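You operate a simulated robot arm through the tools that you are given. There is no shell and no other tool. Be economical: measure what you need, move in short steps, check, and stop when the job is done.

Carry out the task below with a simulated two-armed robot. There is one attempt and no reset: what you move stays moved.

JOB
Take the red capsule on the top of the long bench and put it away on the front of the grey bench. Take the brown leads carton and put it on the clear patch of the long bench. Fetch the brown trays carton and set it on the grey pink-banded pouch. Put the yellow pad on the top of the sample bench. Open the boxes door, put the folded cream wipe on the floor of the boxes cupboard, then shut the door. Take the folded yellow wipe and put it on top of the teal carton. Open the high door one, put the green seals carton from the lower shelf of the high cupboard on the top of the packing bench and shut the one again. Open the drawer of the cabinet desk, take the yellow-capped marker from the inside of the drawer of the cabinet desk and leave it on the orange pass tray, then shut the drawer. Open the wet bench drawer, take the folded blue bench wipe on the top of the long bench and put it away in the inside of the wet bench drawer, then shut the drawer. Any order will do. Set down upright: red capsule, brown leads carton, brown trays carton, green seals carton.
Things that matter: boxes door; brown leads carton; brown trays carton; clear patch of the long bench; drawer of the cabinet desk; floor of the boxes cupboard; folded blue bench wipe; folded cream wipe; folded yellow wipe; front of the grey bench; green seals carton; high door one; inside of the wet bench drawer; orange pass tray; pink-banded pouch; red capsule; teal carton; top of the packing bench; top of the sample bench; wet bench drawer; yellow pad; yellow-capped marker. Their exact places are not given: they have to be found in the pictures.

The check looks at the end state, three seconds after you hand in, the way a careful person would. Anything else that was tipped, shoved, dropped, spilled or broken makes it a failure. Lids that push on must go on centred and level and be pressed home; caps that screw on are set level and turned clockwise until they are tight.

ROBOT AND FRAMES
Two 7-joint arms with two-finger parallel grippers on one trunk, on a base that drives. Base frame: it is fixed to the floor where the robot stands at the start and does not move with it; the origin is under the middle of the robot, x ahead of it, y to its left, z up; the surface under the hand at the start is at about z = 920. Lengths are in mm, angles in degrees, forces in N, time in s.
The left shoulder is at the start at [110, 169, 1479], the right one opposite. With the tool pointing down near the work surface each hand reaches from about 440 to 740 mm from the robot's upright axis, wherever it stands, measured 20 degrees to its own side. Places, roughly: boxes door [-1300, -2400, 500]; brown leads carton [1000, -500, 1000]; brown trays carton [1250, -750, 1000]; clear patch of the long bench [1200, -1100, 900]; drawer of the cabinet desk [2800, -900, 700]; floor of the boxes cupboard [-1000, -2300, 200]; folded blue bench wipe (6x8x2 cm) [1000, 500, 900]; folded cream wipe (6x8x2 cm) [-300, -1500, 900]; folded yellow wipe (6x8x2 cm) [-100, 2100, 900]; front of the grey bench (18x160 cm) [1660, 2200, 860]; green seals carton [-500, 2000, 1500]; high door one [-500, 1800, 1800]; inside of the wet bench drawer [-2900, -2700, 700]; orange pass tray [500, -4250, 500]; pink-banded pouch [1000, -1000, 1000]; red capsule (5x5x6 cm) [900, 0, 900]; teal carton [500, 2250, 1000]; top of the packing bench [-1100, -1800, 900]; top of the sample bench [-500, -1500, 900]; wet bench drawer [-2900, -2600, 700]; yellow pad (6x8x4 cm) [1100, -1100, 900]; yellow-capped marker (12x2x2 cm) [2800, -1000, 700]. Payload 1.57 kg a hand.
The tool frame of a hand sits at the grasp point between the pads (the TCP): z along the fingers, y along the line on which they close. The tips reach 30 mm beyond it. Largest opening 80 mm; finger width 17, thickness 12; the body of the gripper, 40 by 82 mm, starts 80 mm behind the TCP.
Orientation is that of the tool frame in the base frame, as [roll, pitch, yaw] about the fixed x, y, z axes, in that order (R = Rz(yaw) Ry(pitch) Rx(roll)). With the fingers straight down and closing along the base's y, the tool's x points along the base's -x, its y along +y and its z along -z.

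CONTROLS
- The arms move only by the tool drive_tool. It takes "left_steps", "right_steps" or both (then of equal length, played together; a hand with none holds still); each is text: rows parted by semicolons, each of 6 numbers parted by spaces: the shift along the tool's x, y, z in units of 400 mm (1.0 is 400 mm), then the turn, a rotation vector about the tool's x, y, z in units of 45 degrees (1.0 is 45 degrees). In form: x y z wx wy wz; .... A call has 1 to 10 rows; each row is the pose to reach, as a shift and turn from the pose commanded when the call began, along the tool's axes at that moment. "left_hand" and "right_hand" are, for a hand that has rows, the gripper command, from -1 (shut) to 1 (fully open), values between in proportion, set as the call begins (left out, the last holds). A call with a number of a shift or a turn outside -1 to 1 is refused whole. Each row takes 0.2 s and may step no farther than 50 mm and 8.6 degrees from the row before; otherwise, or with a gripper value out of range, the whole call is refused. Where a pose cannot be reached the arm comes as near as it can. A force on the tool above 40 N (or 10 N above the force at the start of the call, whichever is more), or a blocked arm, ends the call early, and 0.2 s more pass. The fingers move at their own pace (about 72 mm/s each) and stop on an object; they squeeze with about 36 N. The grip force told is the motor's: it shows also when the fingers shut on nothing. Time passes only in rows, and 0.2 s behind the last, so rows that repeat a pose let the fingers close. It gives the time, the measured TCP pose, the force on the tool (base axes), the opening and the grip force at its end, in the units of the frame above (readings bear some noise), with the torque about the TCP (base axes, N m) and any sound that the robot's microphone picked up.
- Cameras (640 x 400 px; columns grow to the right, rows downward): "scene" is now at [105.4, -65.1, 1640.4]; the picture's right is [-0.91, -0.41, 0.00], its down [-0.37, 0.82, -0.43] and it looks along [0.18, -0.40, -0.90] (base axes); focal length 214 px, centre (320, 200). "left" rides on the left gripper at [72, 7, -122] in its tool frame; the picture's right is [-0.09, 1.00, 0.00], its down [-0.84, -0.08, -0.54] and it looks along [-0.54, -0.05, 0.84] (tool axes); focal length 238 px, centre (320, 200). "right" rides on the right gripper at [72, -7, -122] in its tool frame; the picture's right is [0.09, 1.00, 0.00], its down [-0.84, 0.08, -0.54] and it looks along [-0.54, 0.05, 0.84] (tool axes); focal length 238 px, centre (320, 200).
- snapshot(camera): a new picture of that camera. It takes no simulated time.
- slide_trunk(by): slides the trunk up (or, below 0, down) by that many mm; the arms and the scene camera ride with it, the base frame stays. It gives what a move gives, with no picture.
- steer(legs): drives the robot by 1 to 6 legs, each [ahead, left, turn to the left] in mm, mm and degrees, along the robot's own axes; the way and the turn of a leg run together, so that a leg with both is an arc; at most 1500 mm and 180 degrees a leg. The arms and the cameras ride along, it lands a little off, and it stops where it bumps. It gives what a move gives.
- head_to(pan, tilt): turns the head with the scene camera to pan (to the left, within 86 degrees either way) and tilt (down, from -29 to 69), counted from straight ahead of the robot. It gives what a move gives.
- probe_pixels(camera, pixels): for up to 12 pixels [column, row] of the newest picture of that camera ("zoom" is the newest enlarged one), the place [x, y, z] in the base frame of the surface seen there, good to about 2 mm, but the place of the scene camera against the robot may be out by one fixed shift of up to 12 mm in any direction. It takes no simulated time.
- close_up(camera, box): a new picture of the part [left, top, right, bottom] of that camera's present view, enlarged. It takes no simulated time.
- job_done(): hands the job in; it is judged then, once.

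Go step by step. Measure first, check grasps and placings, and put right what went wrong. The budget is 392 turns and 370 pictures, counting those below and the enlarged ones. Unless the task says otherwise, let go and move clear before handing in.

The tools are called after "Request:" as a command line: name --argument value ..., lists and objects as JSON in quotes. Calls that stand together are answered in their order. drive_tool: Moves the arms, as the interface text tells. Its arguments: {"type":"object","properties":{"left_steps":{"type":"string"},"left_hand":{"type":"number"},"right_steps":{"type":"string"},"right_hand":{"type":"number"}},"required":[]} The other tools are called the same way: slide_trunk (by) slides the trunk up or down; steer (legs) drives the base; head_to (pan, tilt) turns the head that bears the scene camera; snapshot (camera) takes a picture; probe_pixels (camera, pixels) gives the place of the surface under pixels of a picture; close_up (camera, box) takes an enlarged picture of a part of a camera's view; job_done () hands the job in.

At the start:

```text
clock: 0.0
left_eef_pos: [670.7, 241.1, 1230.3]
left_tool_rot: [-179.9, -0.1, -179.8]
left_wrist_force: [0.1, 0.7, 0.4]
left_ft_torque: [-0.03, -0.02, -0.01]
left_width: 79.9
left_grip_force: 0.0
right_eef_pos: [672.2, -235.3, 1187.3]
right_tool_rot: [180.0, -0.1, -180.0]
right_wrist_force: [0.2, 0.3, -0.7]
right_ft_torque: [0.02, 0.01, -0.01]
right_width: 79.7
right_grip_force: 0.1
trunk travel left (down, up): [-793.0, 97.0]
robot x, y, heading: [-2.3, -2.8, 0.2]
head pan, tilt: [-65.7, 64.3]
```

scene: 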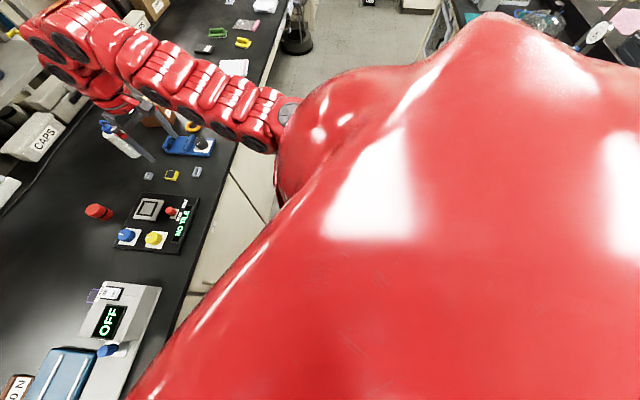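
right: 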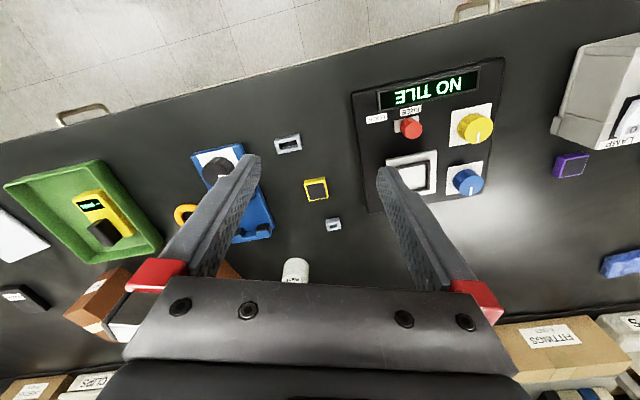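
left: 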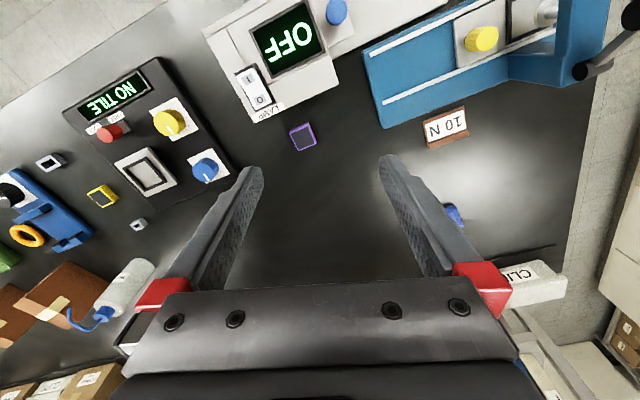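

The start pictures show the long bench ahead with a panel, a press and so on; I look over the bench with the head first.

Request:
head_to --pan 0 --tilt 35

Request:
snapshot --camera "scene"

Request:
head_to --pan -55 --tilt 30

Request:
snapshot --camera "scene"

Request:
head_to --pan 60 --tilt 20

Request:
snapshot --camera "scene"

```text
clock: 1.4
left_eef_pos: [669.1, 241.6, 1230.9]
left_tool_rot: [-180.0, -0.1, -179.8]
left_wrist_force: [0.2, -0.2, -0.1]
left_ft_torque: [0.0, -0.02, 0.03]
left_width: 80.1
left_grip_force: 0.1
right_eef_pos: [671.9, -236.3, 1186.4]
right_tool_rot: [180.0, 0.0, 179.9]
right_wrist_force: [0.0, 0.4, 0.5]
right_ft_torque: [0.01, 0.0, -0.01]
right_width: 79.9
right_grip_force: 0.1
trunk travel left (down, up): [-793.0, 97.0]
robot x, y, heading: [-3.0, -0.6, -0.1]
head pan, tilt: [0.0, 35.0]
```

```text
366 pictures are left
```

scene: 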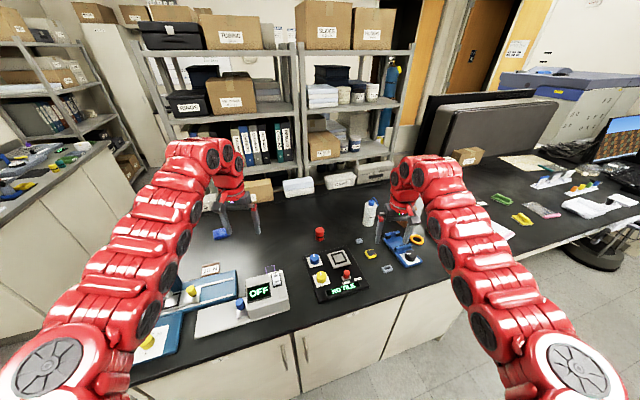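

```text
clock: 2.6
left_eef_pos: [669.0, 241.5, 1230.7]
left_tool_rot: [-179.9, -0.1, -179.7]
left_wrist_force: [-0.1, -0.6, -0.6]
left_ft_torque: [0.0, -0.01, -0.06]
left_width: 80.0
left_grip_force: 0.1
right_eef_pos: [672.7, -235.6, 1187.5]
right_tool_rot: [180.0, 0.0, 179.9]
right_wrist_force: [0.1, -0.1, -0.5]
right_ft_torque: [-0.01, -0.02, 0.04]
right_width: 80.3
right_grip_force: 0.1
trunk travel left (down, up): [-793.0, 97.0]
robot x, y, heading: [0.7, 0.4, -0.1]
head pan, tilt: [-55.0, 30.0]
```

```text
365 pictures are left
```

scene: 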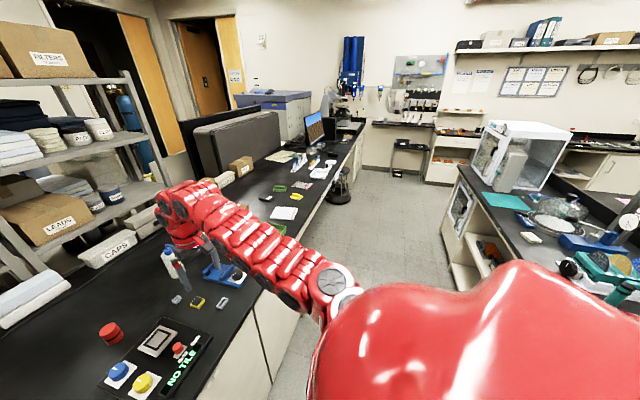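

```text
clock: 4.5
left_eef_pos: [669.5, 243.0, 1231.0]
left_tool_rot: [-179.9, 0.0, -179.8]
left_wrist_force: [0.2, 0.1, -0.1]
left_ft_torque: [-0.02, -0.03, 0.01]
left_width: 79.8
left_grip_force: 0.1
right_eef_pos: [671.1, -235.8, 1187.0]
right_tool_rot: [-180.0, 0.0, -180.0]
right_wrist_force: [0.5, -0.4, -0.5]
right_ft_torque: [0.01, 0.02, 0.03]
right_width: 79.9
right_grip_force: 0.0
trunk travel left (down, up): [-793.0, 97.0]
robot x, y, heading: [-2.8, -3.1, -0.0]
head pan, tilt: [60.0, 20.0]
```

```text
364 pictures are left
```

scene: 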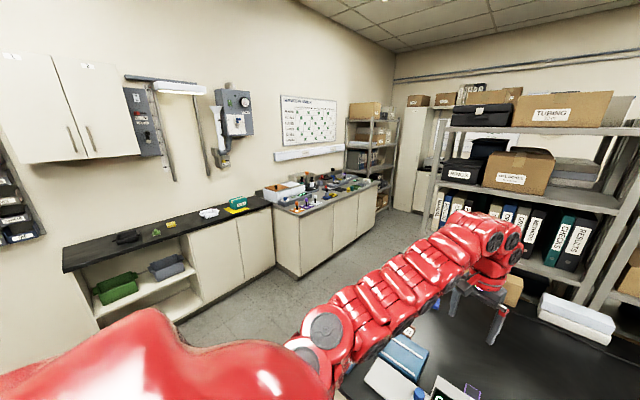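

The pictures show the long bench, the high cupboard and a grey bench at left. I take enlarged views for the key items.

Request:
close_up --camera "scene" --box '[60, 160, 400, 310]'

Request:
probe_pixels --camera "scene" --pixels '[[75, 55], [72, 140], [90, 140], [125, 238], [155, 233], [171, 226], [205, 213], [237, 205], [300, 214], [385, 185], [270, 200], [65, 275]]'

```text
1.88 times, centred on (230, 235) of scene
```

zoom: 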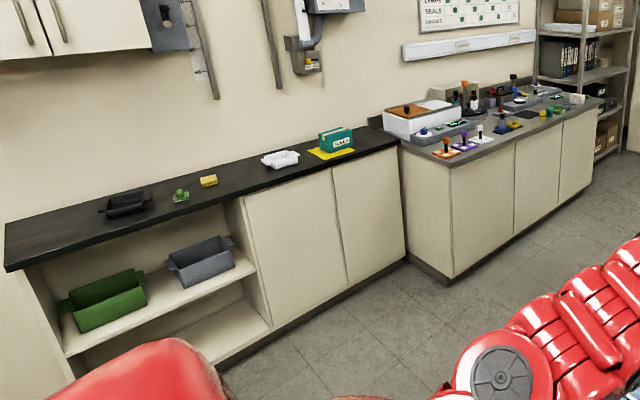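

```text
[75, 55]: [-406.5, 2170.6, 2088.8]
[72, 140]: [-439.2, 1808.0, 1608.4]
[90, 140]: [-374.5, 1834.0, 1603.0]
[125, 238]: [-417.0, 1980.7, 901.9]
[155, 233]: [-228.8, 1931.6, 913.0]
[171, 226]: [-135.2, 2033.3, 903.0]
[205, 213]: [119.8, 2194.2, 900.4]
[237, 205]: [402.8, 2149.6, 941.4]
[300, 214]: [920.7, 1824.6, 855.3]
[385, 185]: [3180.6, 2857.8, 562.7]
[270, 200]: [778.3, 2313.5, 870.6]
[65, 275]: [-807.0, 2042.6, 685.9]
```

Now close-ups of the bench ahead and to the right.

Request:
head_to --pan -40 --tilt 30

Request:
snapshot --camera "scene"

Request:
snapshot --camera "right"

Request:
close_up --camera "scene" --box '[200, 120, 420, 260]'

Request:
close_up --camera "right" --box '[0, 150, 260, 320]'

Request:
close_up --camera "left" --box '[0, 150, 260, 320]'

```text
clock: 6.3
left_eef_pos: [669.1, 242.2, 1231.4]
left_tool_rot: [-179.8, 0.1, -179.8]
left_wrist_force: [0.5, 0.5, -0.2]
left_ft_torque: [-0.01, 0.01, -0.03]
left_width: 80.0
left_grip_force: 0.0
right_eef_pos: [671.0, -235.7, 1185.8]
right_tool_rot: [-180.0, 0.0, -179.9]
right_wrist_force: [-0.1, -0.3, 0.4]
right_ft_torque: [-0.03, 0.0, 0.02]
right_width: 80.2
right_grip_force: 0.0
trunk travel left (down, up): [-793.0, 97.0]
robot x, y, heading: [-3.9, 1.5, 0.2]
head pan, tilt: [-40.0, 30.0]
```

```text
362 pictures are left
```

scene: 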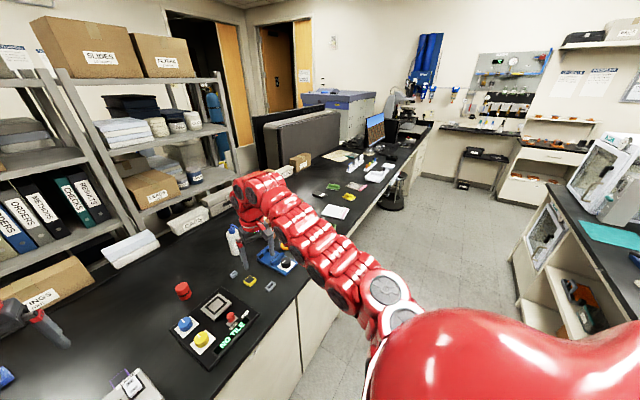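

```text
361 pictures are left
```

right: 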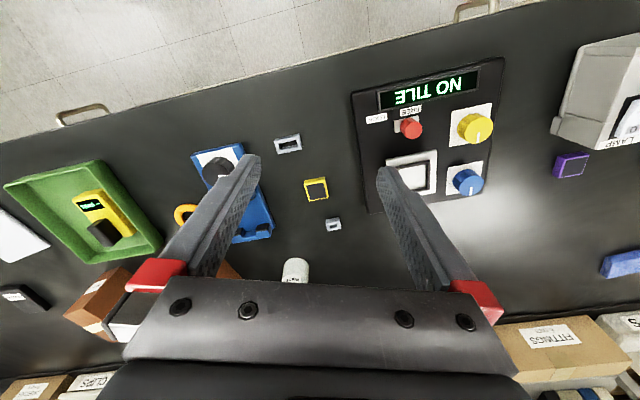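

```text
2.86 times, centred on (310, 190) of scene
```

zoom: 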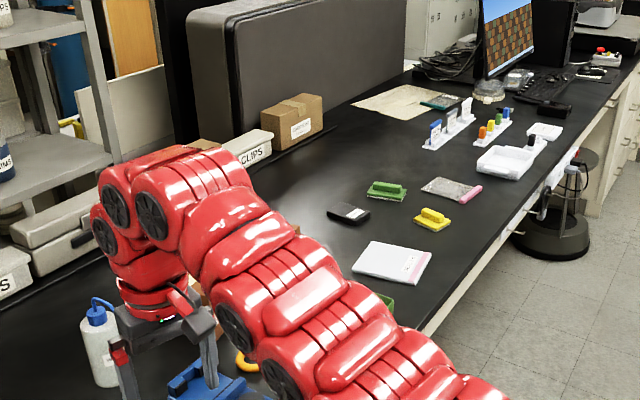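

```text
2.35 times, centred on (130, 235) of right
```

zoom: 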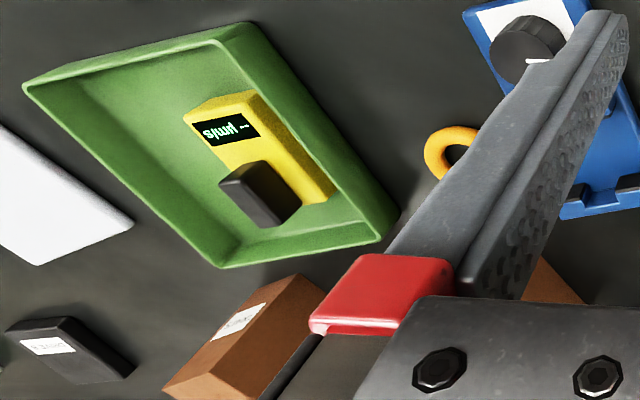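

```text
2.35 times, centred on (130, 235) of left
```

zoom: 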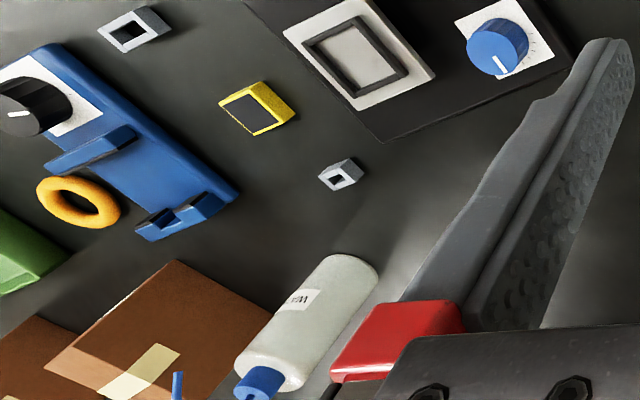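

Request:
close_up --camera "scene" --box '[290, 145, 400, 215]'

Request:
probe_pixels --camera "scene" --pixels '[[182, 291], [236, 242], [348, 200], [333, 210], [333, 186], [359, 186], [298, 160], [352, 222], [300, 280], [415, 155], [247, 275], [270, 255]]'

Request:
probe_pixels --camera "right" --pixels '[[100, 300], [240, 270], [620, 265], [295, 270], [90, 205], [20, 240], [25, 295], [80, 325]]'

Request:
probe_pixels --camera "zoom" --pixels '[[300, 300]]'

```text
5.71 times, centred on (345, 180) of scene
```

zoom: 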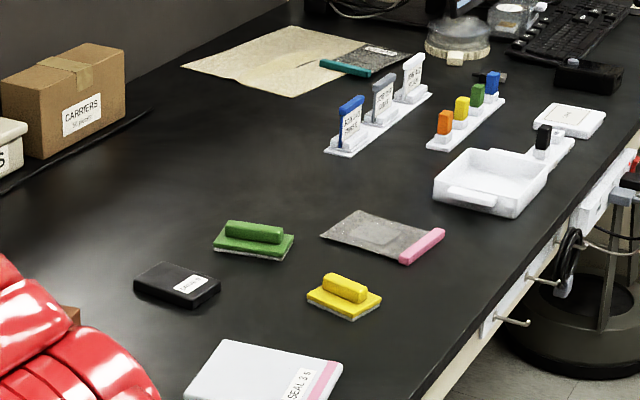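

```text
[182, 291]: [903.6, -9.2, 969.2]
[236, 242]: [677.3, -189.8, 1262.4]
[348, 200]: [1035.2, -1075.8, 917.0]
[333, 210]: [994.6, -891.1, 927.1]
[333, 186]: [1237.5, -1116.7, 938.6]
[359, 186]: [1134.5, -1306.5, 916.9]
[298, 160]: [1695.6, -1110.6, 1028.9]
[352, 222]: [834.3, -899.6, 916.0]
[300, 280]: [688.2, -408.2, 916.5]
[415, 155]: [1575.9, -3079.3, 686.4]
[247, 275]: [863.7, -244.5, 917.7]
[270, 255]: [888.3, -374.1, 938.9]
```

```text
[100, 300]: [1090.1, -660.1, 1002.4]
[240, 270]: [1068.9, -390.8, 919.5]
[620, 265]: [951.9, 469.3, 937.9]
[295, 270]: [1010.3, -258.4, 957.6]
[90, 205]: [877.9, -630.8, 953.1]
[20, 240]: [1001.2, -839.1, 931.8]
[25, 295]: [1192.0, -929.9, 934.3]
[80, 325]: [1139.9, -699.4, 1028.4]
```

```text
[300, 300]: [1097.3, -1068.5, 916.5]
```

The white pink-banded block is at about (994,-891) and a grey pink-clipped bag at (1134,-1306); I'll decide on that closer up. I check the bench front edge and the floor before me.

Request:
head_to --pan 0 --tilt 60

Request:
snapshot --camera "scene"

Request:
probe_pixels --camera "scene" --pixels '[[320, 250], [320, 300], [320, 200], [320, 150], [320, 350], [250, 280], [390, 230], [320, 390]]'

```text
clock: 7.4
left_eef_pos: [668.8, 242.8, 1230.6]
left_tool_rot: [-180.0, 0.0, -179.8]
left_wrist_force: [0.3, -0.9, 0.5]
left_ft_torque: [-0.04, 0.03, 0.0]
left_width: 80.0
left_grip_force: 0.1
right_eef_pos: [670.8, -237.2, 1187.4]
right_tool_rot: [179.9, 0.0, -180.0]
right_wrist_force: [-0.6, 0.4, -0.6]
right_ft_torque: [0.0, 0.02, -0.01]
right_width: 79.9
right_grip_force: 0.1
trunk travel left (down, up): [-793.0, 97.0]
robot x, y, heading: [5.3, -0.1, 0.1]
head pan, tilt: [0.0, 60.0]
```

```text
356 pictures are left
```

scene: 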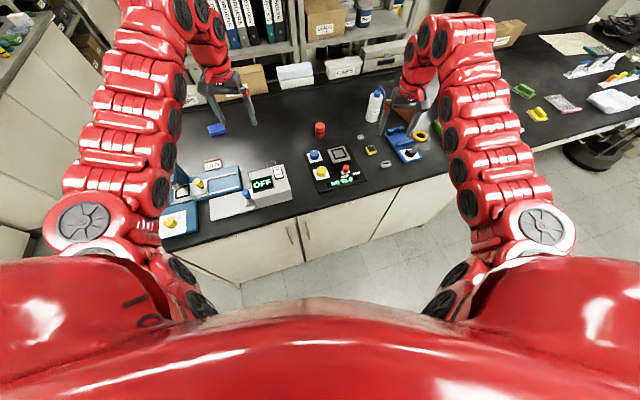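

```text
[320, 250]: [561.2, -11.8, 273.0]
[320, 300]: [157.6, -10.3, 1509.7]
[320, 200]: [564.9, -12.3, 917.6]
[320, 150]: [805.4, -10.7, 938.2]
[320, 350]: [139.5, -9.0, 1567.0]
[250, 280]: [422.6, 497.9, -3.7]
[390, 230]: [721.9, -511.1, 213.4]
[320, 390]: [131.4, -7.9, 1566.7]
```

The bench front is turned about 18° (edge (561,-12) to (722,-511)), so I face it squarely and drive up for the red capsule.

Request:
steer --legs '[[0, 0, 18], [230, -57, 0]]'

Request:
snapshot --camera "scene"

Request:
snapshot --camera "right"

Request:
snapshot --camera "left"

```text
clock: 10.1
left_eef_pos: [798.1, 455.1, 1230.6]
left_tool_rot: [180.0, 0.0, -161.7]
left_wrist_force: [-0.6, 0.2, -0.2]
left_ft_torque: [0.01, 0.01, 0.02]
left_width: 80.1
left_grip_force: 0.1
right_eef_pos: [948.1, 1.0, 1187.7]
right_tool_rot: [180.0, 0.0, -161.9]
right_wrist_force: [0.2, 0.0, 1.2]
right_ft_torque: [-0.01, 0.01, 0.01]
right_width: 80.2
right_grip_force: 0.1
trunk travel left (down, up): [-793.0, 97.0]
robot x, y, heading: [237.5, 14.1, 18.1]
head pan, tilt: [0.0, 60.0]
```

```text
355 pictures are left
```

scene: 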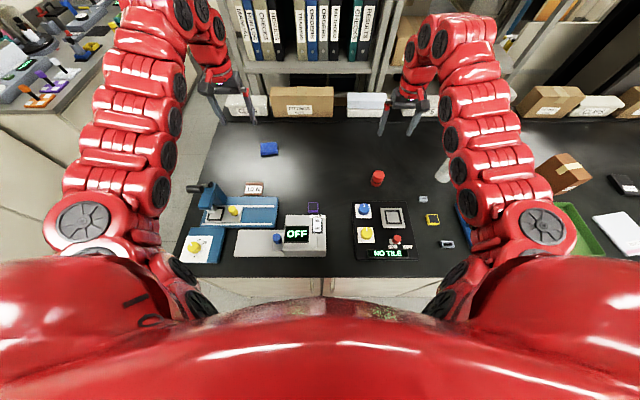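

```text
354 pictures are left
```

right: 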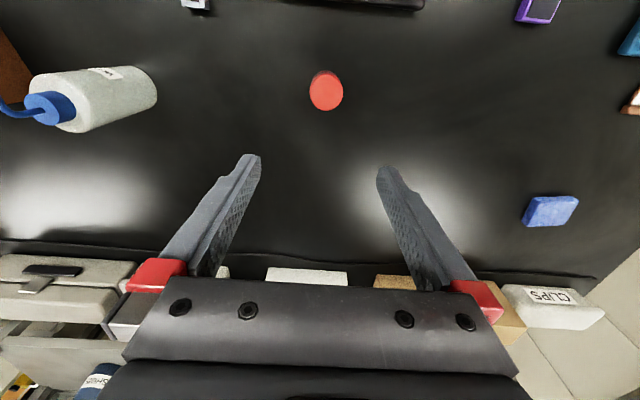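

```text
353 pictures are left
```

left: 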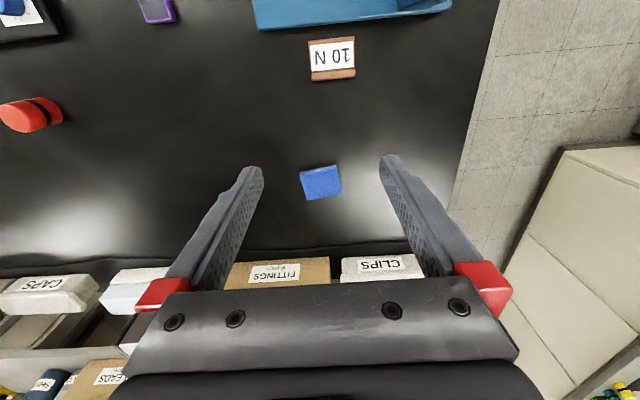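

Request:
probe_pixels --camera "right" --pixels '[[326, 92], [318, 74], [551, 212], [534, 200], [576, 200], [545, 222], [326, 140]]'

Request:
probe_pixels --camera "left" --pixels '[[321, 183], [301, 174], [337, 168], [304, 200], [342, 193], [321, 215], [28, 115]]'

Request:
close_up --camera "left" --box '[270, 140, 370, 220]'

Request:
close_up --camera "scene" --box '[340, 160, 420, 220]'

```text
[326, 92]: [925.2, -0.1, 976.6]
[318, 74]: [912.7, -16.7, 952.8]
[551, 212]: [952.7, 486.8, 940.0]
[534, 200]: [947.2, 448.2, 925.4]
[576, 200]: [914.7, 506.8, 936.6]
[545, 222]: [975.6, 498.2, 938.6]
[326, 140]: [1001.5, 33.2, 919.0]
```

```text
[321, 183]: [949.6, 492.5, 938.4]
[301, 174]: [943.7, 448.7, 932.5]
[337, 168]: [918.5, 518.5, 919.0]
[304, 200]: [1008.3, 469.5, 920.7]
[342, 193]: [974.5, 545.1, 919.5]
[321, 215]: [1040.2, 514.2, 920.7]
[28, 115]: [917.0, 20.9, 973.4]
```

```text
5.00 times, centred on (320, 180) of left
```

zoom: 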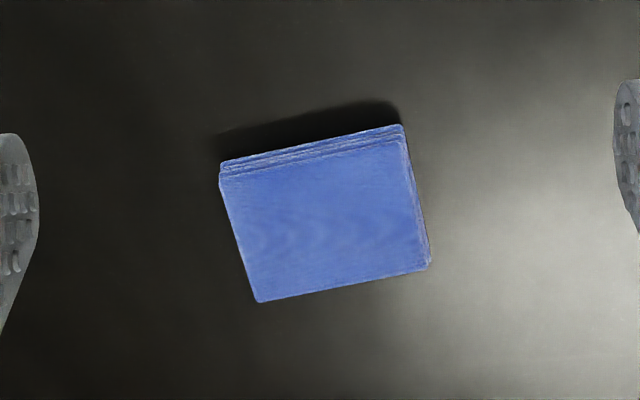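

```text
6.67 times, centred on (380, 190) of scene
```

zoom: 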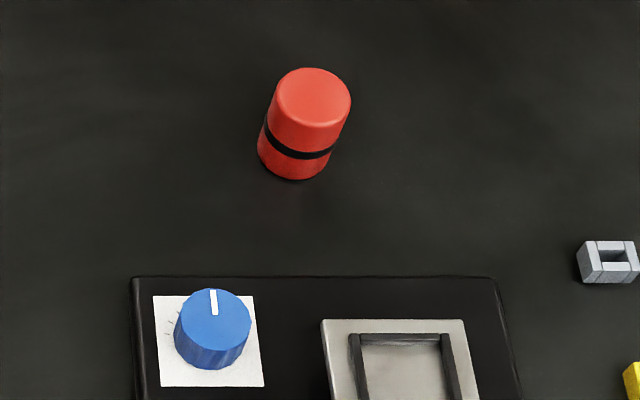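

The capsule's top is at about (922,-1,977) on the bench at 919.5. I lower the open right hand over it.

Request:
drive_tool --right_steps "0.0633 0.012 0.1 0 0 0; 0.0633 0.012 0.22 0 0 0; 0.0633 0.012 0.34 0 0 0" --right_hand 1

Request:
snapshot --camera "right"

```text
clock: 10.9
left_eef_pos: [799.0, 455.3, 1230.7]
left_tool_rot: [-179.8, -0.1, -161.7]
left_wrist_force: [0.4, 0.1, 0.2]
left_ft_torque: [-0.01, -0.02, -0.01]
left_width: 80.2
left_grip_force: 0.1
right_eef_pos: [925.4, -4.1, 1050.7]
right_tool_rot: [179.9, 0.0, -161.9]
right_wrist_force: [0.1, 0.5, -1.0]
right_ft_torque: [-0.01, 0.02, 0.01]
right_width: 80.1
right_grip_force: 0.0
trunk travel left (down, up): [-793.0, 97.0]
robot x, y, heading: [241.2, 15.2, 18.1]
head pan, tilt: [0.0, 60.0]
```

```text
350 pictures are left
```

right: 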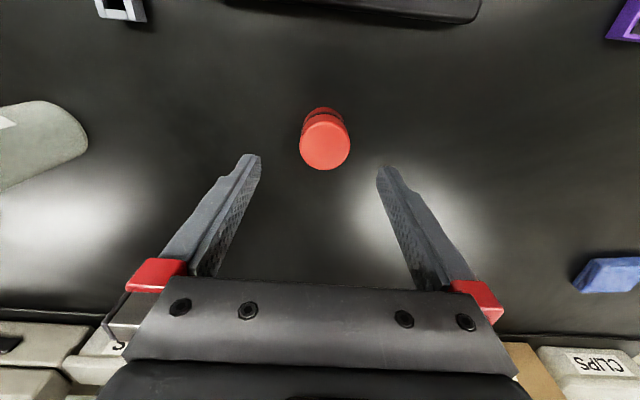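

Request:
probe_pixels --camera "right" --pixels '[[325, 142], [305, 145], [346, 142], [325, 163], [325, 121]]'

```text
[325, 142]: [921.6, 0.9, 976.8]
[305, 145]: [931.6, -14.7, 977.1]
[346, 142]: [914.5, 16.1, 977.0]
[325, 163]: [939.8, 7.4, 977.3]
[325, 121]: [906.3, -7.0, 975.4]
```

Request:
drive_tool --right_steps "0.004 0.013 0.08 0 0 0; 0.004 0.013 0.16 0 0 0; 0.004 0.013 0.235 0 0 0"

Request:
drive_tool --right_steps "0 0 0 0 0 0; 0 0 0 0 0 0; 0 0 0 0 0 0; 0 0 -0.08 0 0 0; 0 0 -0.2 0 0 0; 0 0 -0.32 0 0 0; 0 0 -0.44 0 0 0; 0 0 -0.5 0 0 0" --right_hand -1

Request:
snapshot --camera "right"

```text
clock: 11.7
left_eef_pos: [798.7, 455.1, 1231.9]
left_tool_rot: [-179.9, 0.0, -161.6]
left_wrist_force: [0.3, 0.1, -0.4]
left_ft_torque: [0.01, 0.0, -0.04]
left_width: 80.0
left_grip_force: 0.0
right_eef_pos: [920.7, 1.1, 955.7]
right_tool_rot: [179.9, 0.0, -162.0]
right_wrist_force: [0.0, 0.0, 0.0]
right_ft_torque: [-0.01, 0.01, 0.0]
right_width: 80.0
right_grip_force: 0.1
trunk travel left (down, up): [-793.0, 97.0]
robot x, y, heading: [238.7, 14.4, 18.1]
head pan, tilt: [0.0, 60.0]
```

```text
clock: 13.5
left_eef_pos: [799.0, 454.9, 1229.7]
left_tool_rot: [-179.9, -0.1, -161.7]
left_wrist_force: [0.8, -0.4, 0.7]
left_ft_torque: [0.03, 0.02, 0.01]
left_width: 80.0
left_grip_force: 0.0
right_eef_pos: [921.1, 1.9, 1158.1]
right_tool_rot: [-179.9, -0.1, -162.1]
right_wrist_force: [0.1, 0.1, -1.0]
right_ft_torque: [0.01, -0.01, 0.02]
right_width: 0.1
right_grip_force: 21.4
trunk travel left (down, up): [-793.0, 97.0]
robot x, y, heading: [238.9, 13.0, 17.7]
head pan, tilt: [0.0, 60.0]
```

```text
349 pictures are left
```

right: 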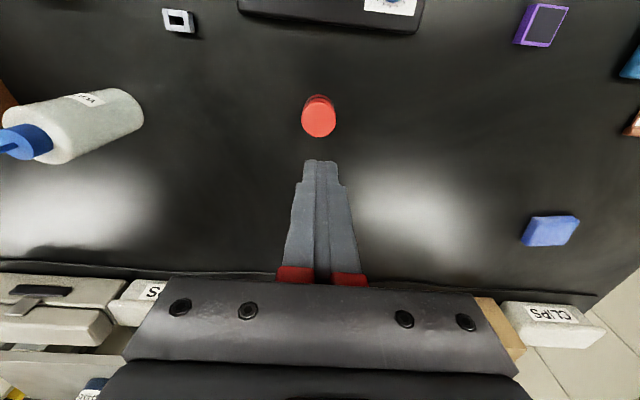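

Request:
probe_pixels --camera "right" --pixels '[[319, 117], [303, 117], [335, 117], [319, 135], [319, 98], [319, 160]]'

Request:
close_up --camera "right" --box '[270, 70, 370, 140]'

```text
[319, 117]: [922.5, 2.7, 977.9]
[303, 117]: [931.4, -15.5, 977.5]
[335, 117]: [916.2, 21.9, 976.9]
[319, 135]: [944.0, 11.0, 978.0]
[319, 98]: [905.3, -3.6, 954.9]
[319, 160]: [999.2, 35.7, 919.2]
```

```text
5.71 times, centred on (320, 105) of right
```

zoom: 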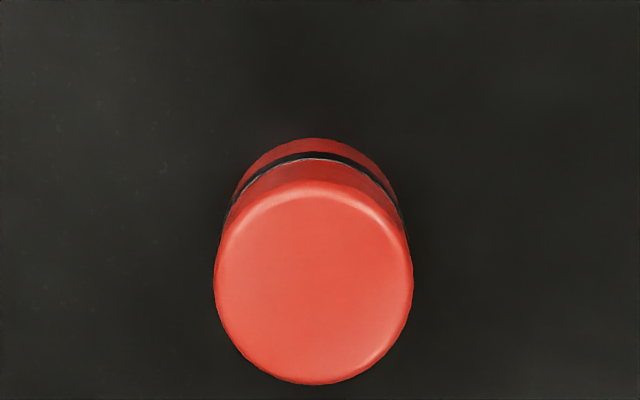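

The capsule stayed upright at its place but slipped out of the closing fingers; I go back and close with a check before lifting.

Request:
drive_tool --right_steps "0 0 0 0 0 0; 0 0 0 0 0 0; 0 0 0.1 0 0 0; 0 0 0.22 0 0 0; 0 0 0.34 0 0 0; 0 0 0.43 0 0 0; 0 0 0.507 0 0 0" --right_hand 1

Request:
drive_tool --right_steps "0 0 0 0 0 0; 0 0 0 0 0 0; 0 0 0 0 0 0; 0 0 0 0 0 0; 0 0 0 0 0 0" --right_hand -1

Request:
snapshot --camera "right"

```text
clock: 15.1
left_eef_pos: [798.0, 453.8, 1230.6]
left_tool_rot: [-179.9, 0.1, -161.7]
left_wrist_force: [-0.3, -0.3, 0.4]
left_ft_torque: [0.0, 0.0, -0.04]
left_width: 79.9
left_grip_force: 0.0
right_eef_pos: [922.6, 0.9, 955.5]
right_tool_rot: [-180.0, -0.1, -161.9]
right_wrist_force: [0.8, 0.0, -0.7]
right_ft_torque: [0.02, 0.02, -0.02]
right_width: 80.0
right_grip_force: 0.0
trunk travel left (down, up): [-793.0, 97.0]
robot x, y, heading: [233.9, 15.5, 18.1]
head pan, tilt: [0.0, 60.0]
```

```text
clock: 16.3
left_eef_pos: [798.1, 454.1, 1230.2]
left_tool_rot: [-179.9, 0.0, -161.8]
left_wrist_force: [-0.3, -0.5, 0.7]
left_ft_torque: [-0.01, -0.01, 0.0]
left_width: 79.8
left_grip_force: 0.1
right_eef_pos: [922.4, 1.0, 955.1]
right_tool_rot: [180.0, 0.0, -161.8]
right_wrist_force: [1.2, 0.2, 1.1]
right_ft_torque: [-0.05, -0.03, 0.04]
right_width: 41.2
right_grip_force: 35.6
trunk travel left (down, up): [-793.0, 97.0]
robot x, y, heading: [238.8, 14.6, 17.9]
head pan, tilt: [0.0, 60.0]
```

```text
347 pictures are left
```

right: 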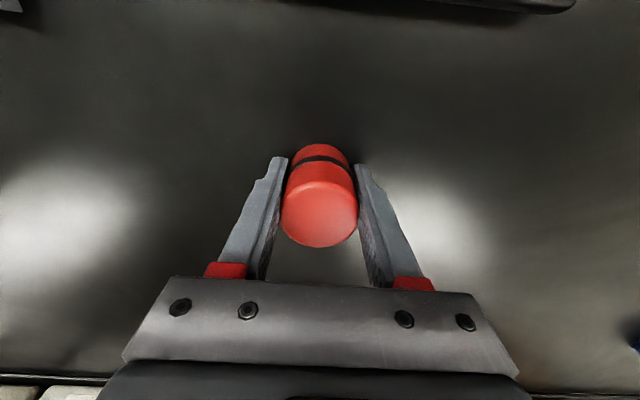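

Now it grips at 41 mm width; I lift gently.

Request:
drive_tool --right_steps "0 0 -0.02 0 0 0; 0 0 -0.06 0 0 0; 0 0 -0.12 0 0 0; 0 0 -0.2 0 0 0; 0 0 -0.3 0 0 0; 0 0 -0.4 0 0 0; 0 0 -0.5 0 0 0"

Request:
snapshot --camera "right"

```text
clock: 17.9
left_eef_pos: [798.2, 454.6, 1231.7]
left_tool_rot: [-179.9, 0.0, -161.8]
left_wrist_force: [-0.3, -0.4, -0.4]
left_ft_torque: [-0.01, 0.02, 0.06]
left_width: 80.1
left_grip_force: 0.1
right_eef_pos: [919.6, 2.7, 1154.8]
right_tool_rot: [180.0, -0.1, -162.0]
right_wrist_force: [0.1, 0.1, -0.3]
right_ft_torque: [0.04, 0.03, 0.03]
right_width: 41.3
right_grip_force: 35.5
trunk travel left (down, up): [-793.0, 97.0]
robot x, y, heading: [236.2, 17.8, 18.0]
head pan, tilt: [0.0, 60.0]
```

```text
346 pictures are left
```

right: 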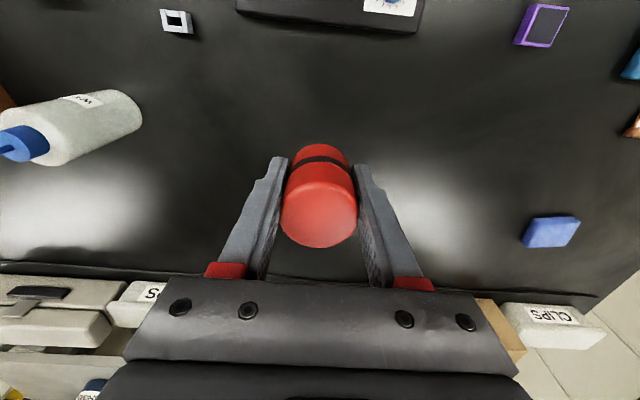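

The capsule is held. I probe the bench's left end to plan an approach for the blue wipe from there.

Request:
probe_pixels --camera "left" --pixels '[[492, 30], [450, 210], [500, 100], [600, 200], [560, 330], [440, 260]]'

Request:
steer --legs '[[-350, 0, 0]]'

Request:
head_to --pan 40 --tilt 35

Request:
snapshot --camera "scene"

```text
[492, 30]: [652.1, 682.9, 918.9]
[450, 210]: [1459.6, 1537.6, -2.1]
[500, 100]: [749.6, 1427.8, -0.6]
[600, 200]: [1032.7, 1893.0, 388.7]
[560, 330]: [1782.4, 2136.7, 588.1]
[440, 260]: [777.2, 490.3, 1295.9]
```

```text
clock: 20.2
left_eef_pos: [468.5, 348.9, 1230.9]
left_tool_rot: [-179.9, 0.0, -161.7]
left_wrist_force: [0.0, -0.6, 0.0]
left_ft_torque: [-0.01, -0.02, 0.01]
left_width: 80.0
left_grip_force: 0.1
right_eef_pos: [591.0, -103.9, 1153.6]
right_tool_rot: [180.0, -0.1, -162.0]
right_wrist_force: [-0.8, -0.4, -1.1]
right_ft_torque: [0.03, 0.03, 0.0]
right_width: 41.3
right_grip_force: 36.4
trunk travel left (down, up): [-793.0, 97.0]
robot x, y, heading: [-90.7, -91.5, 18.2]
head pan, tilt: [0.0, 60.0]
```

```text
clock: 21.3
left_eef_pos: [468.4, 347.4, 1230.7]
left_tool_rot: [-179.9, 0.0, -161.6]
left_wrist_force: [0.5, 1.0, -0.2]
left_ft_torque: [-0.02, -0.06, 0.03]
left_width: 80.1
left_grip_force: 0.0
right_eef_pos: [591.0, -105.0, 1154.8]
right_tool_rot: [179.9, 0.1, -161.9]
right_wrist_force: [0.2, 0.4, -0.4]
right_ft_torque: [0.04, 0.0, -0.02]
right_width: 41.4
right_grip_force: 36.1
trunk travel left (down, up): [-793.0, 97.0]
robot x, y, heading: [-92.0, -93.4, 18.0]
head pan, tilt: [40.0, 35.0]
```

```text
345 pictures are left
```

scene: 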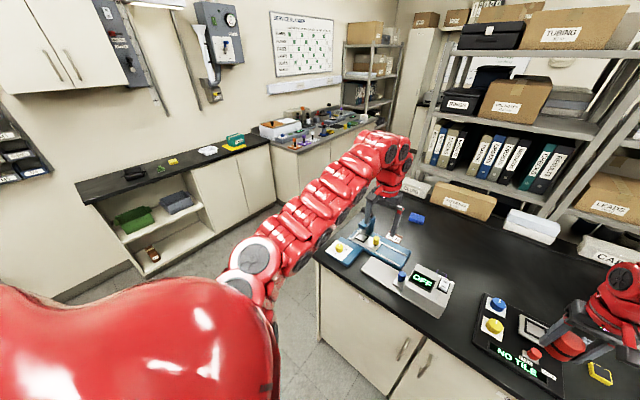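

The way round the bench's left end is clear. I raise the trunk, then go left, turn right 90° and strafe to the bench's end.

Request:
slide_trunk --by 90

Request:
steer --legs '[[0, 947, 0], [0, 0, -90], [0, 500, 0]]'

Request:
head_to --pan 20 --tilt 50

Request:
snapshot --camera "scene"

```text
clock: 22.5
left_eef_pos: [468.6, 346.2, 1320.2]
left_tool_rot: [-179.9, -0.1, -161.7]
left_wrist_force: [-0.1, 1.0, 0.4]
left_ft_torque: [-0.02, 0.02, -0.01]
left_width: 80.2
left_grip_force: 0.0
right_eef_pos: [590.5, -104.8, 1244.3]
right_tool_rot: [180.0, 0.0, -161.8]
right_wrist_force: [-1.0, 0.9, 0.1]
right_ft_torque: [0.01, 0.0, 0.0]
right_width: 41.2
right_grip_force: 36.0
trunk travel left (down, up): [-883.0, 7.0]
robot x, y, heading: [-92.3, -93.9, 18.1]
head pan, tilt: [40.0, 35.0]
```

```text
clock: 33.8
left_eef_pos: [537.0, 429.9, 1321.3]
left_tool_rot: [180.0, -0.1, 110.0]
left_wrist_force: [-0.3, -0.6, 0.0]
left_ft_torque: [-0.01, 0.0, 0.0]
left_width: 80.1
left_grip_force: 0.0
right_eef_pos: [87.2, 294.7, 1244.1]
right_tool_rot: [179.8, -0.1, 109.7]
right_wrist_force: [-0.1, 0.3, -0.4]
right_ft_torque: [0.03, -0.01, 0.01]
right_width: 41.3
right_grip_force: 35.9
trunk travel left (down, up): [-883.0, 7.0]
robot x, y, heading: [85.4, 979.6, -70.2]
head pan, tilt: [40.0, 35.0]
```

```text
clock: 34.6
left_eef_pos: [535.8, 428.5, 1321.0]
left_tool_rot: [-179.9, 0.0, 109.9]
left_wrist_force: [0.5, 0.2, 0.2]
left_ft_torque: [0.0, 0.0, 0.04]
left_width: 79.8
left_grip_force: 0.2
right_eef_pos: [88.9, 295.2, 1243.8]
right_tool_rot: [-180.0, 0.0, 109.6]
right_wrist_force: [0.1, 0.5, -0.3]
right_ft_torque: [-0.01, -0.02, -0.01]
right_width: 41.1
right_grip_force: 35.7
trunk travel left (down, up): [-883.0, 7.0]
robot x, y, heading: [80.5, 977.3, -70.4]
head pan, tilt: [20.0, 50.0]
```

```text
344 pictures are left
```

scene: 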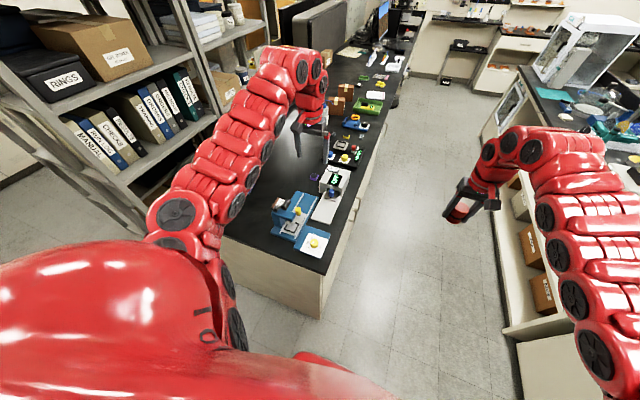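

Request:
probe_pixels --camera "scene" --pixels '[[60, 130], [150, 200], [205, 130], [290, 205], [315, 240], [130, 225], [240, 195], [300, 195]]'

Request:
steer --legs '[[171, 465, -1.8]]'

Request:
snapshot --camera "scene"

Request:
snapshot --camera "left"

```text
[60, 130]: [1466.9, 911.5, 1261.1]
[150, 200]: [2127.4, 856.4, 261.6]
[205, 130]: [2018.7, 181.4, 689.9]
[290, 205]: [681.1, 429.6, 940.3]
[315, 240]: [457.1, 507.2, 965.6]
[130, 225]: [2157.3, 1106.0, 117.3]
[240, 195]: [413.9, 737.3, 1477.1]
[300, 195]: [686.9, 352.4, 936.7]
```

```text
clock: 37.6
left_eef_pos: [1015.3, 402.2, 1321.5]
left_tool_rot: [-180.0, 0.0, 108.2]
left_wrist_force: [-0.1, 0.0, -0.4]
left_ft_torque: [0.02, -0.02, 0.02]
left_width: 80.2
left_grip_force: 0.1
right_eef_pos: [562.6, 282.1, 1244.6]
right_tool_rot: [179.9, -0.1, 107.9]
right_wrist_force: [-0.2, 1.0, -0.5]
right_ft_torque: [-0.02, 0.01, -0.01]
right_width: 41.2
right_grip_force: 36.0
trunk travel left (down, up): [-883.0, 7.0]
robot x, y, heading: [581.8, 965.8, -71.9]
head pan, tilt: [20.0, 50.0]
```

```text
343 pictures are left
```

scene: 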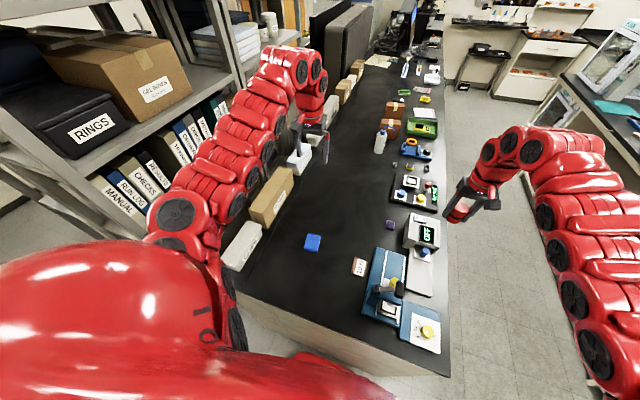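

```text
342 pictures are left
```

left: 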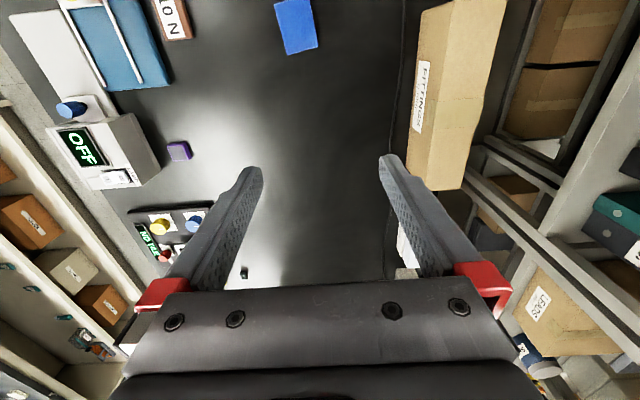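

The blue wipe is at upper centre of the left picture, its short side now nearly along the closing line (12° off). I move the left hand above it.

Request:
drive_tool --left_steps "0.037 -0.012 0.1 0 0 -0.04; 0.075 -0.024 0.2 0 0 -0.08; 0.112 -0.037 0.3 0 0 -0.12; 0.15 -0.049 0.4 0 0 -0.16; 0.187 -0.061 0.5 0 0 -0.2; 0.225 -0.073 0.6 0 0 -0.24; 0.262 -0.0855 0.67 0 0 -0.267" --left_hand 1

Request:
snapshot --camera "left"

```text
clock: 39.2
left_eef_pos: [1000.5, 421.4, 1213.2]
left_tool_rot: [-179.9, -0.3, 113.4]
left_wrist_force: [0.4, -1.3, 0.9]
left_ft_torque: [0.04, 0.0, -0.01]
left_width: 80.0
left_grip_force: 0.1
left hand out of reach, approached as far as the arm can: row 3, 4, 5, 6, 7
right_eef_pos: [565.0, 280.7, 1244.2]
right_tool_rot: [179.9, 0.0, 107.9]
right_wrist_force: [-0.8, -0.1, -1.2]
right_ft_torque: [0.0, 0.0, 0.0]
right_width: 41.2
right_grip_force: 36.2
trunk travel left (down, up): [-883.0, 7.0]
robot x, y, heading: [581.9, 964.7, -71.7]
head pan, tilt: [20.0, 50.0]
```

```text
341 pictures are left
```

left: 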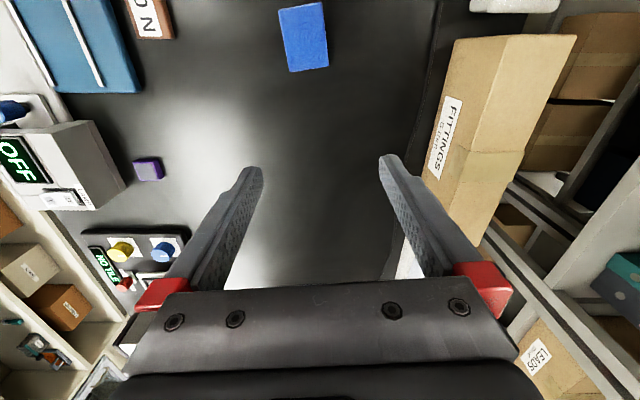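

The raised trunk puts the target out of reach; I lower the trunk.

Request:
slide_trunk --by -130

Request:
drive_tool --left_steps "0.025 0 0 0 0 0; 0.05 0 0.05 0 0 0; 0.05 0 0.05 0 0 0"

```text
clock: 40.8
left_eef_pos: [999.8, 422.4, 1084.4]
left_tool_rot: [-179.9, -0.2, 113.4]
left_wrist_force: [0.1, 0.1, -0.3]
left_ft_torque: [-0.02, -0.03, 0.02]
left_width: 80.0
left_grip_force: 0.0
right_eef_pos: [565.5, 281.9, 1113.9]
right_tool_rot: [-180.0, -0.1, 107.9]
right_wrist_force: [0.3, 0.5, -1.4]
right_ft_torque: [-0.02, -0.01, -0.01]
right_width: 41.1
right_grip_force: 36.1
trunk travel left (down, up): [-753.0, 137.0]
robot x, y, heading: [578.3, 963.5, -71.9]
head pan, tilt: [20.0, 50.0]
```

```text
clock: 41.5
left_eef_pos: [997.2, 428.1, 1078.1]
left_tool_rot: [-179.9, -0.3, 113.5]
left_wrist_force: [0.5, 1.2, 0.3]
left_ft_torque: [-0.04, 0.0, -0.03]
left_width: 80.1
left_grip_force: 0.1
left hand out of reach, approached as far as the arm can: row 1, 2, 3
right_eef_pos: [563.2, 281.7, 1114.6]
right_tool_rot: [180.0, 0.0, 107.9]
right_wrist_force: [0.2, 0.0, -1.0]
right_ft_torque: [0.01, 0.0, -0.02]
right_width: 41.1
right_grip_force: 35.6
trunk travel left (down, up): [-753.0, 137.0]
robot x, y, heading: [579.9, 965.9, -72.2]
head pan, tilt: [20.0, 50.0]
```

Request:
drive_tool --left_steps "0.1 -0.03 -0.05 0 0 0; 0.2 -0.06 -0.05 0 0 0"

Request:
snapshot --camera "scene"

```text
clock: 42.1
left_eef_pos: [996.4, 428.1, 1077.3]
left_tool_rot: [-180.0, -0.3, 113.5]
left_wrist_force: [0.3, 0.1, 0.0]
left_ft_torque: [0.0, 0.01, 0.0]
left_width: 80.3
left_grip_force: 0.1
left hand out of reach, approached as far as the arm can: row 1, 2
right_eef_pos: [565.1, 281.1, 1115.0]
right_tool_rot: [179.9, 0.1, 107.9]
right_wrist_force: [-0.4, -0.8, -1.3]
right_ft_torque: [-0.02, 0.02, -0.03]
right_width: 41.0
right_grip_force: 35.9
trunk travel left (down, up): [-753.0, 137.0]
robot x, y, heading: [582.5, 963.4, -72.0]
head pan, tilt: [20.0, 50.0]
```

```text
340 pictures are left
```

scene: 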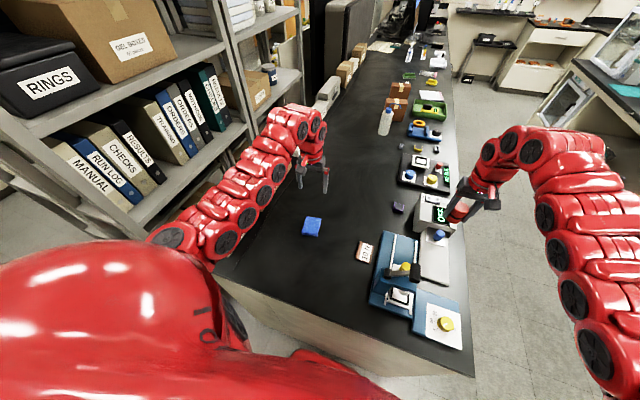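

Request:
drive_tool --left_steps "0 0 -0.1 0 0 0.1; 0 0 -0.2 0 0 0.2; -0.1 0.05 -0.25 0 0 0.267; -0.2 0.05 -0.25 0 0 0.267"

```text
clock: 43.1
left_eef_pos: [1045.8, 369.7, 1178.0]
left_tool_rot: [180.0, -0.5, 101.7]
left_wrist_force: [1.8, 0.7, -0.1]
left_ft_torque: [-0.08, 0.2, 0.01]
left_width: 80.1
left_grip_force: 0.0
left hand out of reach, approached as far as the arm can: row 4
right_eef_pos: [565.5, 279.3, 1112.8]
right_tool_rot: [179.8, -0.1, 108.0]
right_wrist_force: [0.1, -0.6, 0.2]
right_ft_torque: [0.03, -0.05, 0.02]
right_width: 41.4
right_grip_force: 36.5
trunk travel left (down, up): [-753.0, 137.0]
robot x, y, heading: [579.7, 967.1, -72.1]
head pan, tilt: [20.0, 50.0]
```

Request:
drive_tool --left_steps "0.1 -0.02 0 0 0 0; 0.2 -0.05 0 0 0 0; 0.3 -0.08 0 0 0 0"

```text
clock: 44.0
left_eef_pos: [999.4, 453.0, 1171.7]
left_tool_rot: [-179.8, -0.3, 101.4]
left_wrist_force: [0.7, -0.3, 0.4]
left_ft_torque: [-0.01, -0.02, 0.02]
left_width: 80.0
left_grip_force: 0.1
left hand out of reach, approached as far as the arm can: row 3
right_eef_pos: [564.0, 281.8, 1113.2]
right_tool_rot: [-180.0, 0.0, 107.9]
right_wrist_force: [0.6, 0.2, -1.0]
right_ft_torque: [0.03, 0.02, -0.02]
right_width: 41.3
right_grip_force: 36.0
trunk travel left (down, up): [-753.0, 137.0]
robot x, y, heading: [579.6, 961.2, -72.0]
head pan, tilt: [20.0, 50.0]
```

Request:
drive_tool --left_steps "-0.05 0 0.1 0 0 0; -0.05 0 0.2 0 0 0; -0.05 0 0.3 0 0 0; 0 0 0.32 0 0 0; 0.1 -0.04 0.32 0 0 0"

```text
clock: 45.1
left_eef_pos: [1006.9, 437.6, 1089.4]
left_tool_rot: [-179.8, -0.4, 101.6]
left_wrist_force: [0.3, -0.5, -0.1]
left_ft_torque: [0.02, 0.01, -0.03]
left_width: 79.9
left_grip_force: 0.1
left hand out of reach, approached as far as the arm can: row 3, 4, 5
right_eef_pos: [564.2, 281.8, 1113.7]
right_tool_rot: [179.9, 0.0, 107.9]
right_wrist_force: [0.6, 0.2, -0.3]
right_ft_torque: [0.01, -0.03, 0.0]
right_width: 41.1
right_grip_force: 35.4
trunk travel left (down, up): [-753.0, 137.0]
robot x, y, heading: [581.1, 967.5, -71.9]
head pan, tilt: [20.0, 50.0]
```

Request:
drive_tool --left_steps "-0.05 0.02 -0.1 0 0 -0.05; -0.1 0.02 -0.2 0 0 -0.14; -0.1 0.02 -0.2 0 0 -0.14"

Request:
drive_tool --left_steps "0 0 0.1 0 0 0; 0 0 0.2 0 0 0; 0 0 0.3 0 0 0; 0 0 0.4 0 0 0; 0 0 0.4 0 0 0"

Request:
snapshot --camera "scene"

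```text
clock: 46.0
left_eef_pos: [1022.8, 397.6, 1170.2]
left_tool_rot: [-179.9, -0.3, 107.8]
left_wrist_force: [-0.1, 0.1, 0.0]
left_ft_torque: [0.0, 0.01, 0.03]
left_width: 80.1
left_grip_force: 0.0
right_eef_pos: [565.7, 283.1, 1114.7]
right_tool_rot: [180.0, 0.0, 107.9]
right_wrist_force: [0.8, -0.5, -1.3]
right_ft_torque: [-0.01, -0.01, 0.01]
right_width: 41.2
right_grip_force: 36.1
trunk travel left (down, up): [-753.0, 137.0]
robot x, y, heading: [577.4, 961.1, -71.9]
head pan, tilt: [20.0, 50.0]
```

```text
clock: 47.1
left_eef_pos: [1020.8, 396.1, 1011.2]
left_tool_rot: [-180.0, -0.2, 107.8]
left_wrist_force: [-0.1, 0.4, -0.1]
left_ft_torque: [-0.03, 0.01, -0.02]
left_width: 79.9
left_grip_force: 0.0
right_eef_pos: [564.3, 281.9, 1114.3]
right_tool_rot: [-180.0, 0.0, 107.9]
right_wrist_force: [0.0, 0.6, -0.7]
right_ft_torque: [-0.01, -0.03, -0.03]
right_width: 41.2
right_grip_force: 35.9
trunk travel left (down, up): [-753.0, 137.0]
robot x, y, heading: [582.9, 965.5, -72.1]
head pan, tilt: [20.0, 50.0]
```

```text
339 pictures are left
```

scene: 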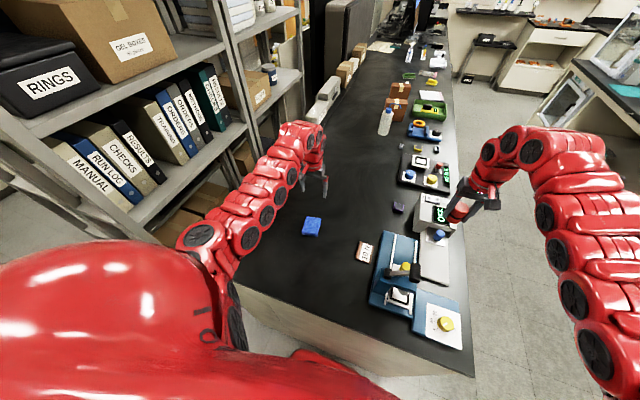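

Descending at long reach first works. Now I retract at this low height.

Request:
drive_tool --left_steps "0.07 -0.024 0 0 0 -0.06; 0.14 -0.048 0 0 0 -0.13; 0.21 -0.072 0 0 0 -0.2; 0.28 -0.096 0 0 0 -0.267"

Request:
snapshot --camera "left"

```text
clock: 48.1
left_eef_pos: [991.4, 431.9, 1007.9]
left_tool_rot: [-179.9, -0.4, 112.6]
left_wrist_force: [-0.8, 0.6, -0.2]
left_ft_torque: [0.02, -0.01, 0.0]
left_width: 80.0
left_grip_force: 0.1
left hand out of reach, approached as far as the arm can: row 2, 3, 4
right_eef_pos: [564.9, 283.3, 1114.3]
right_tool_rot: [179.9, 0.1, 107.9]
right_wrist_force: [-0.3, -0.2, -0.8]
right_ft_torque: [0.0, 0.01, 0.02]
right_width: 41.3
right_grip_force: 35.6
trunk travel left (down, up): [-753.0, 137.0]
robot x, y, heading: [581.1, 963.0, -71.8]
head pan, tilt: [20.0, 50.0]
```

```text
338 pictures are left
```

left: 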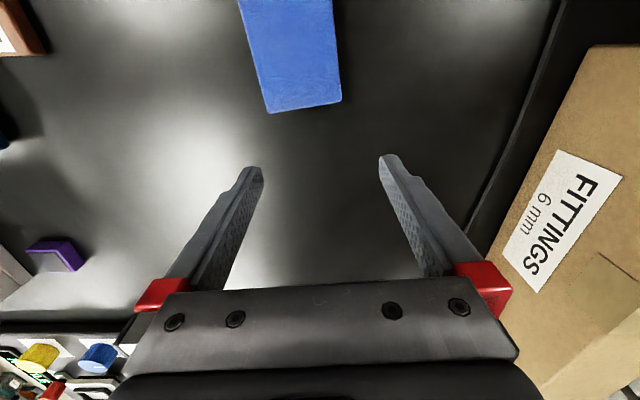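

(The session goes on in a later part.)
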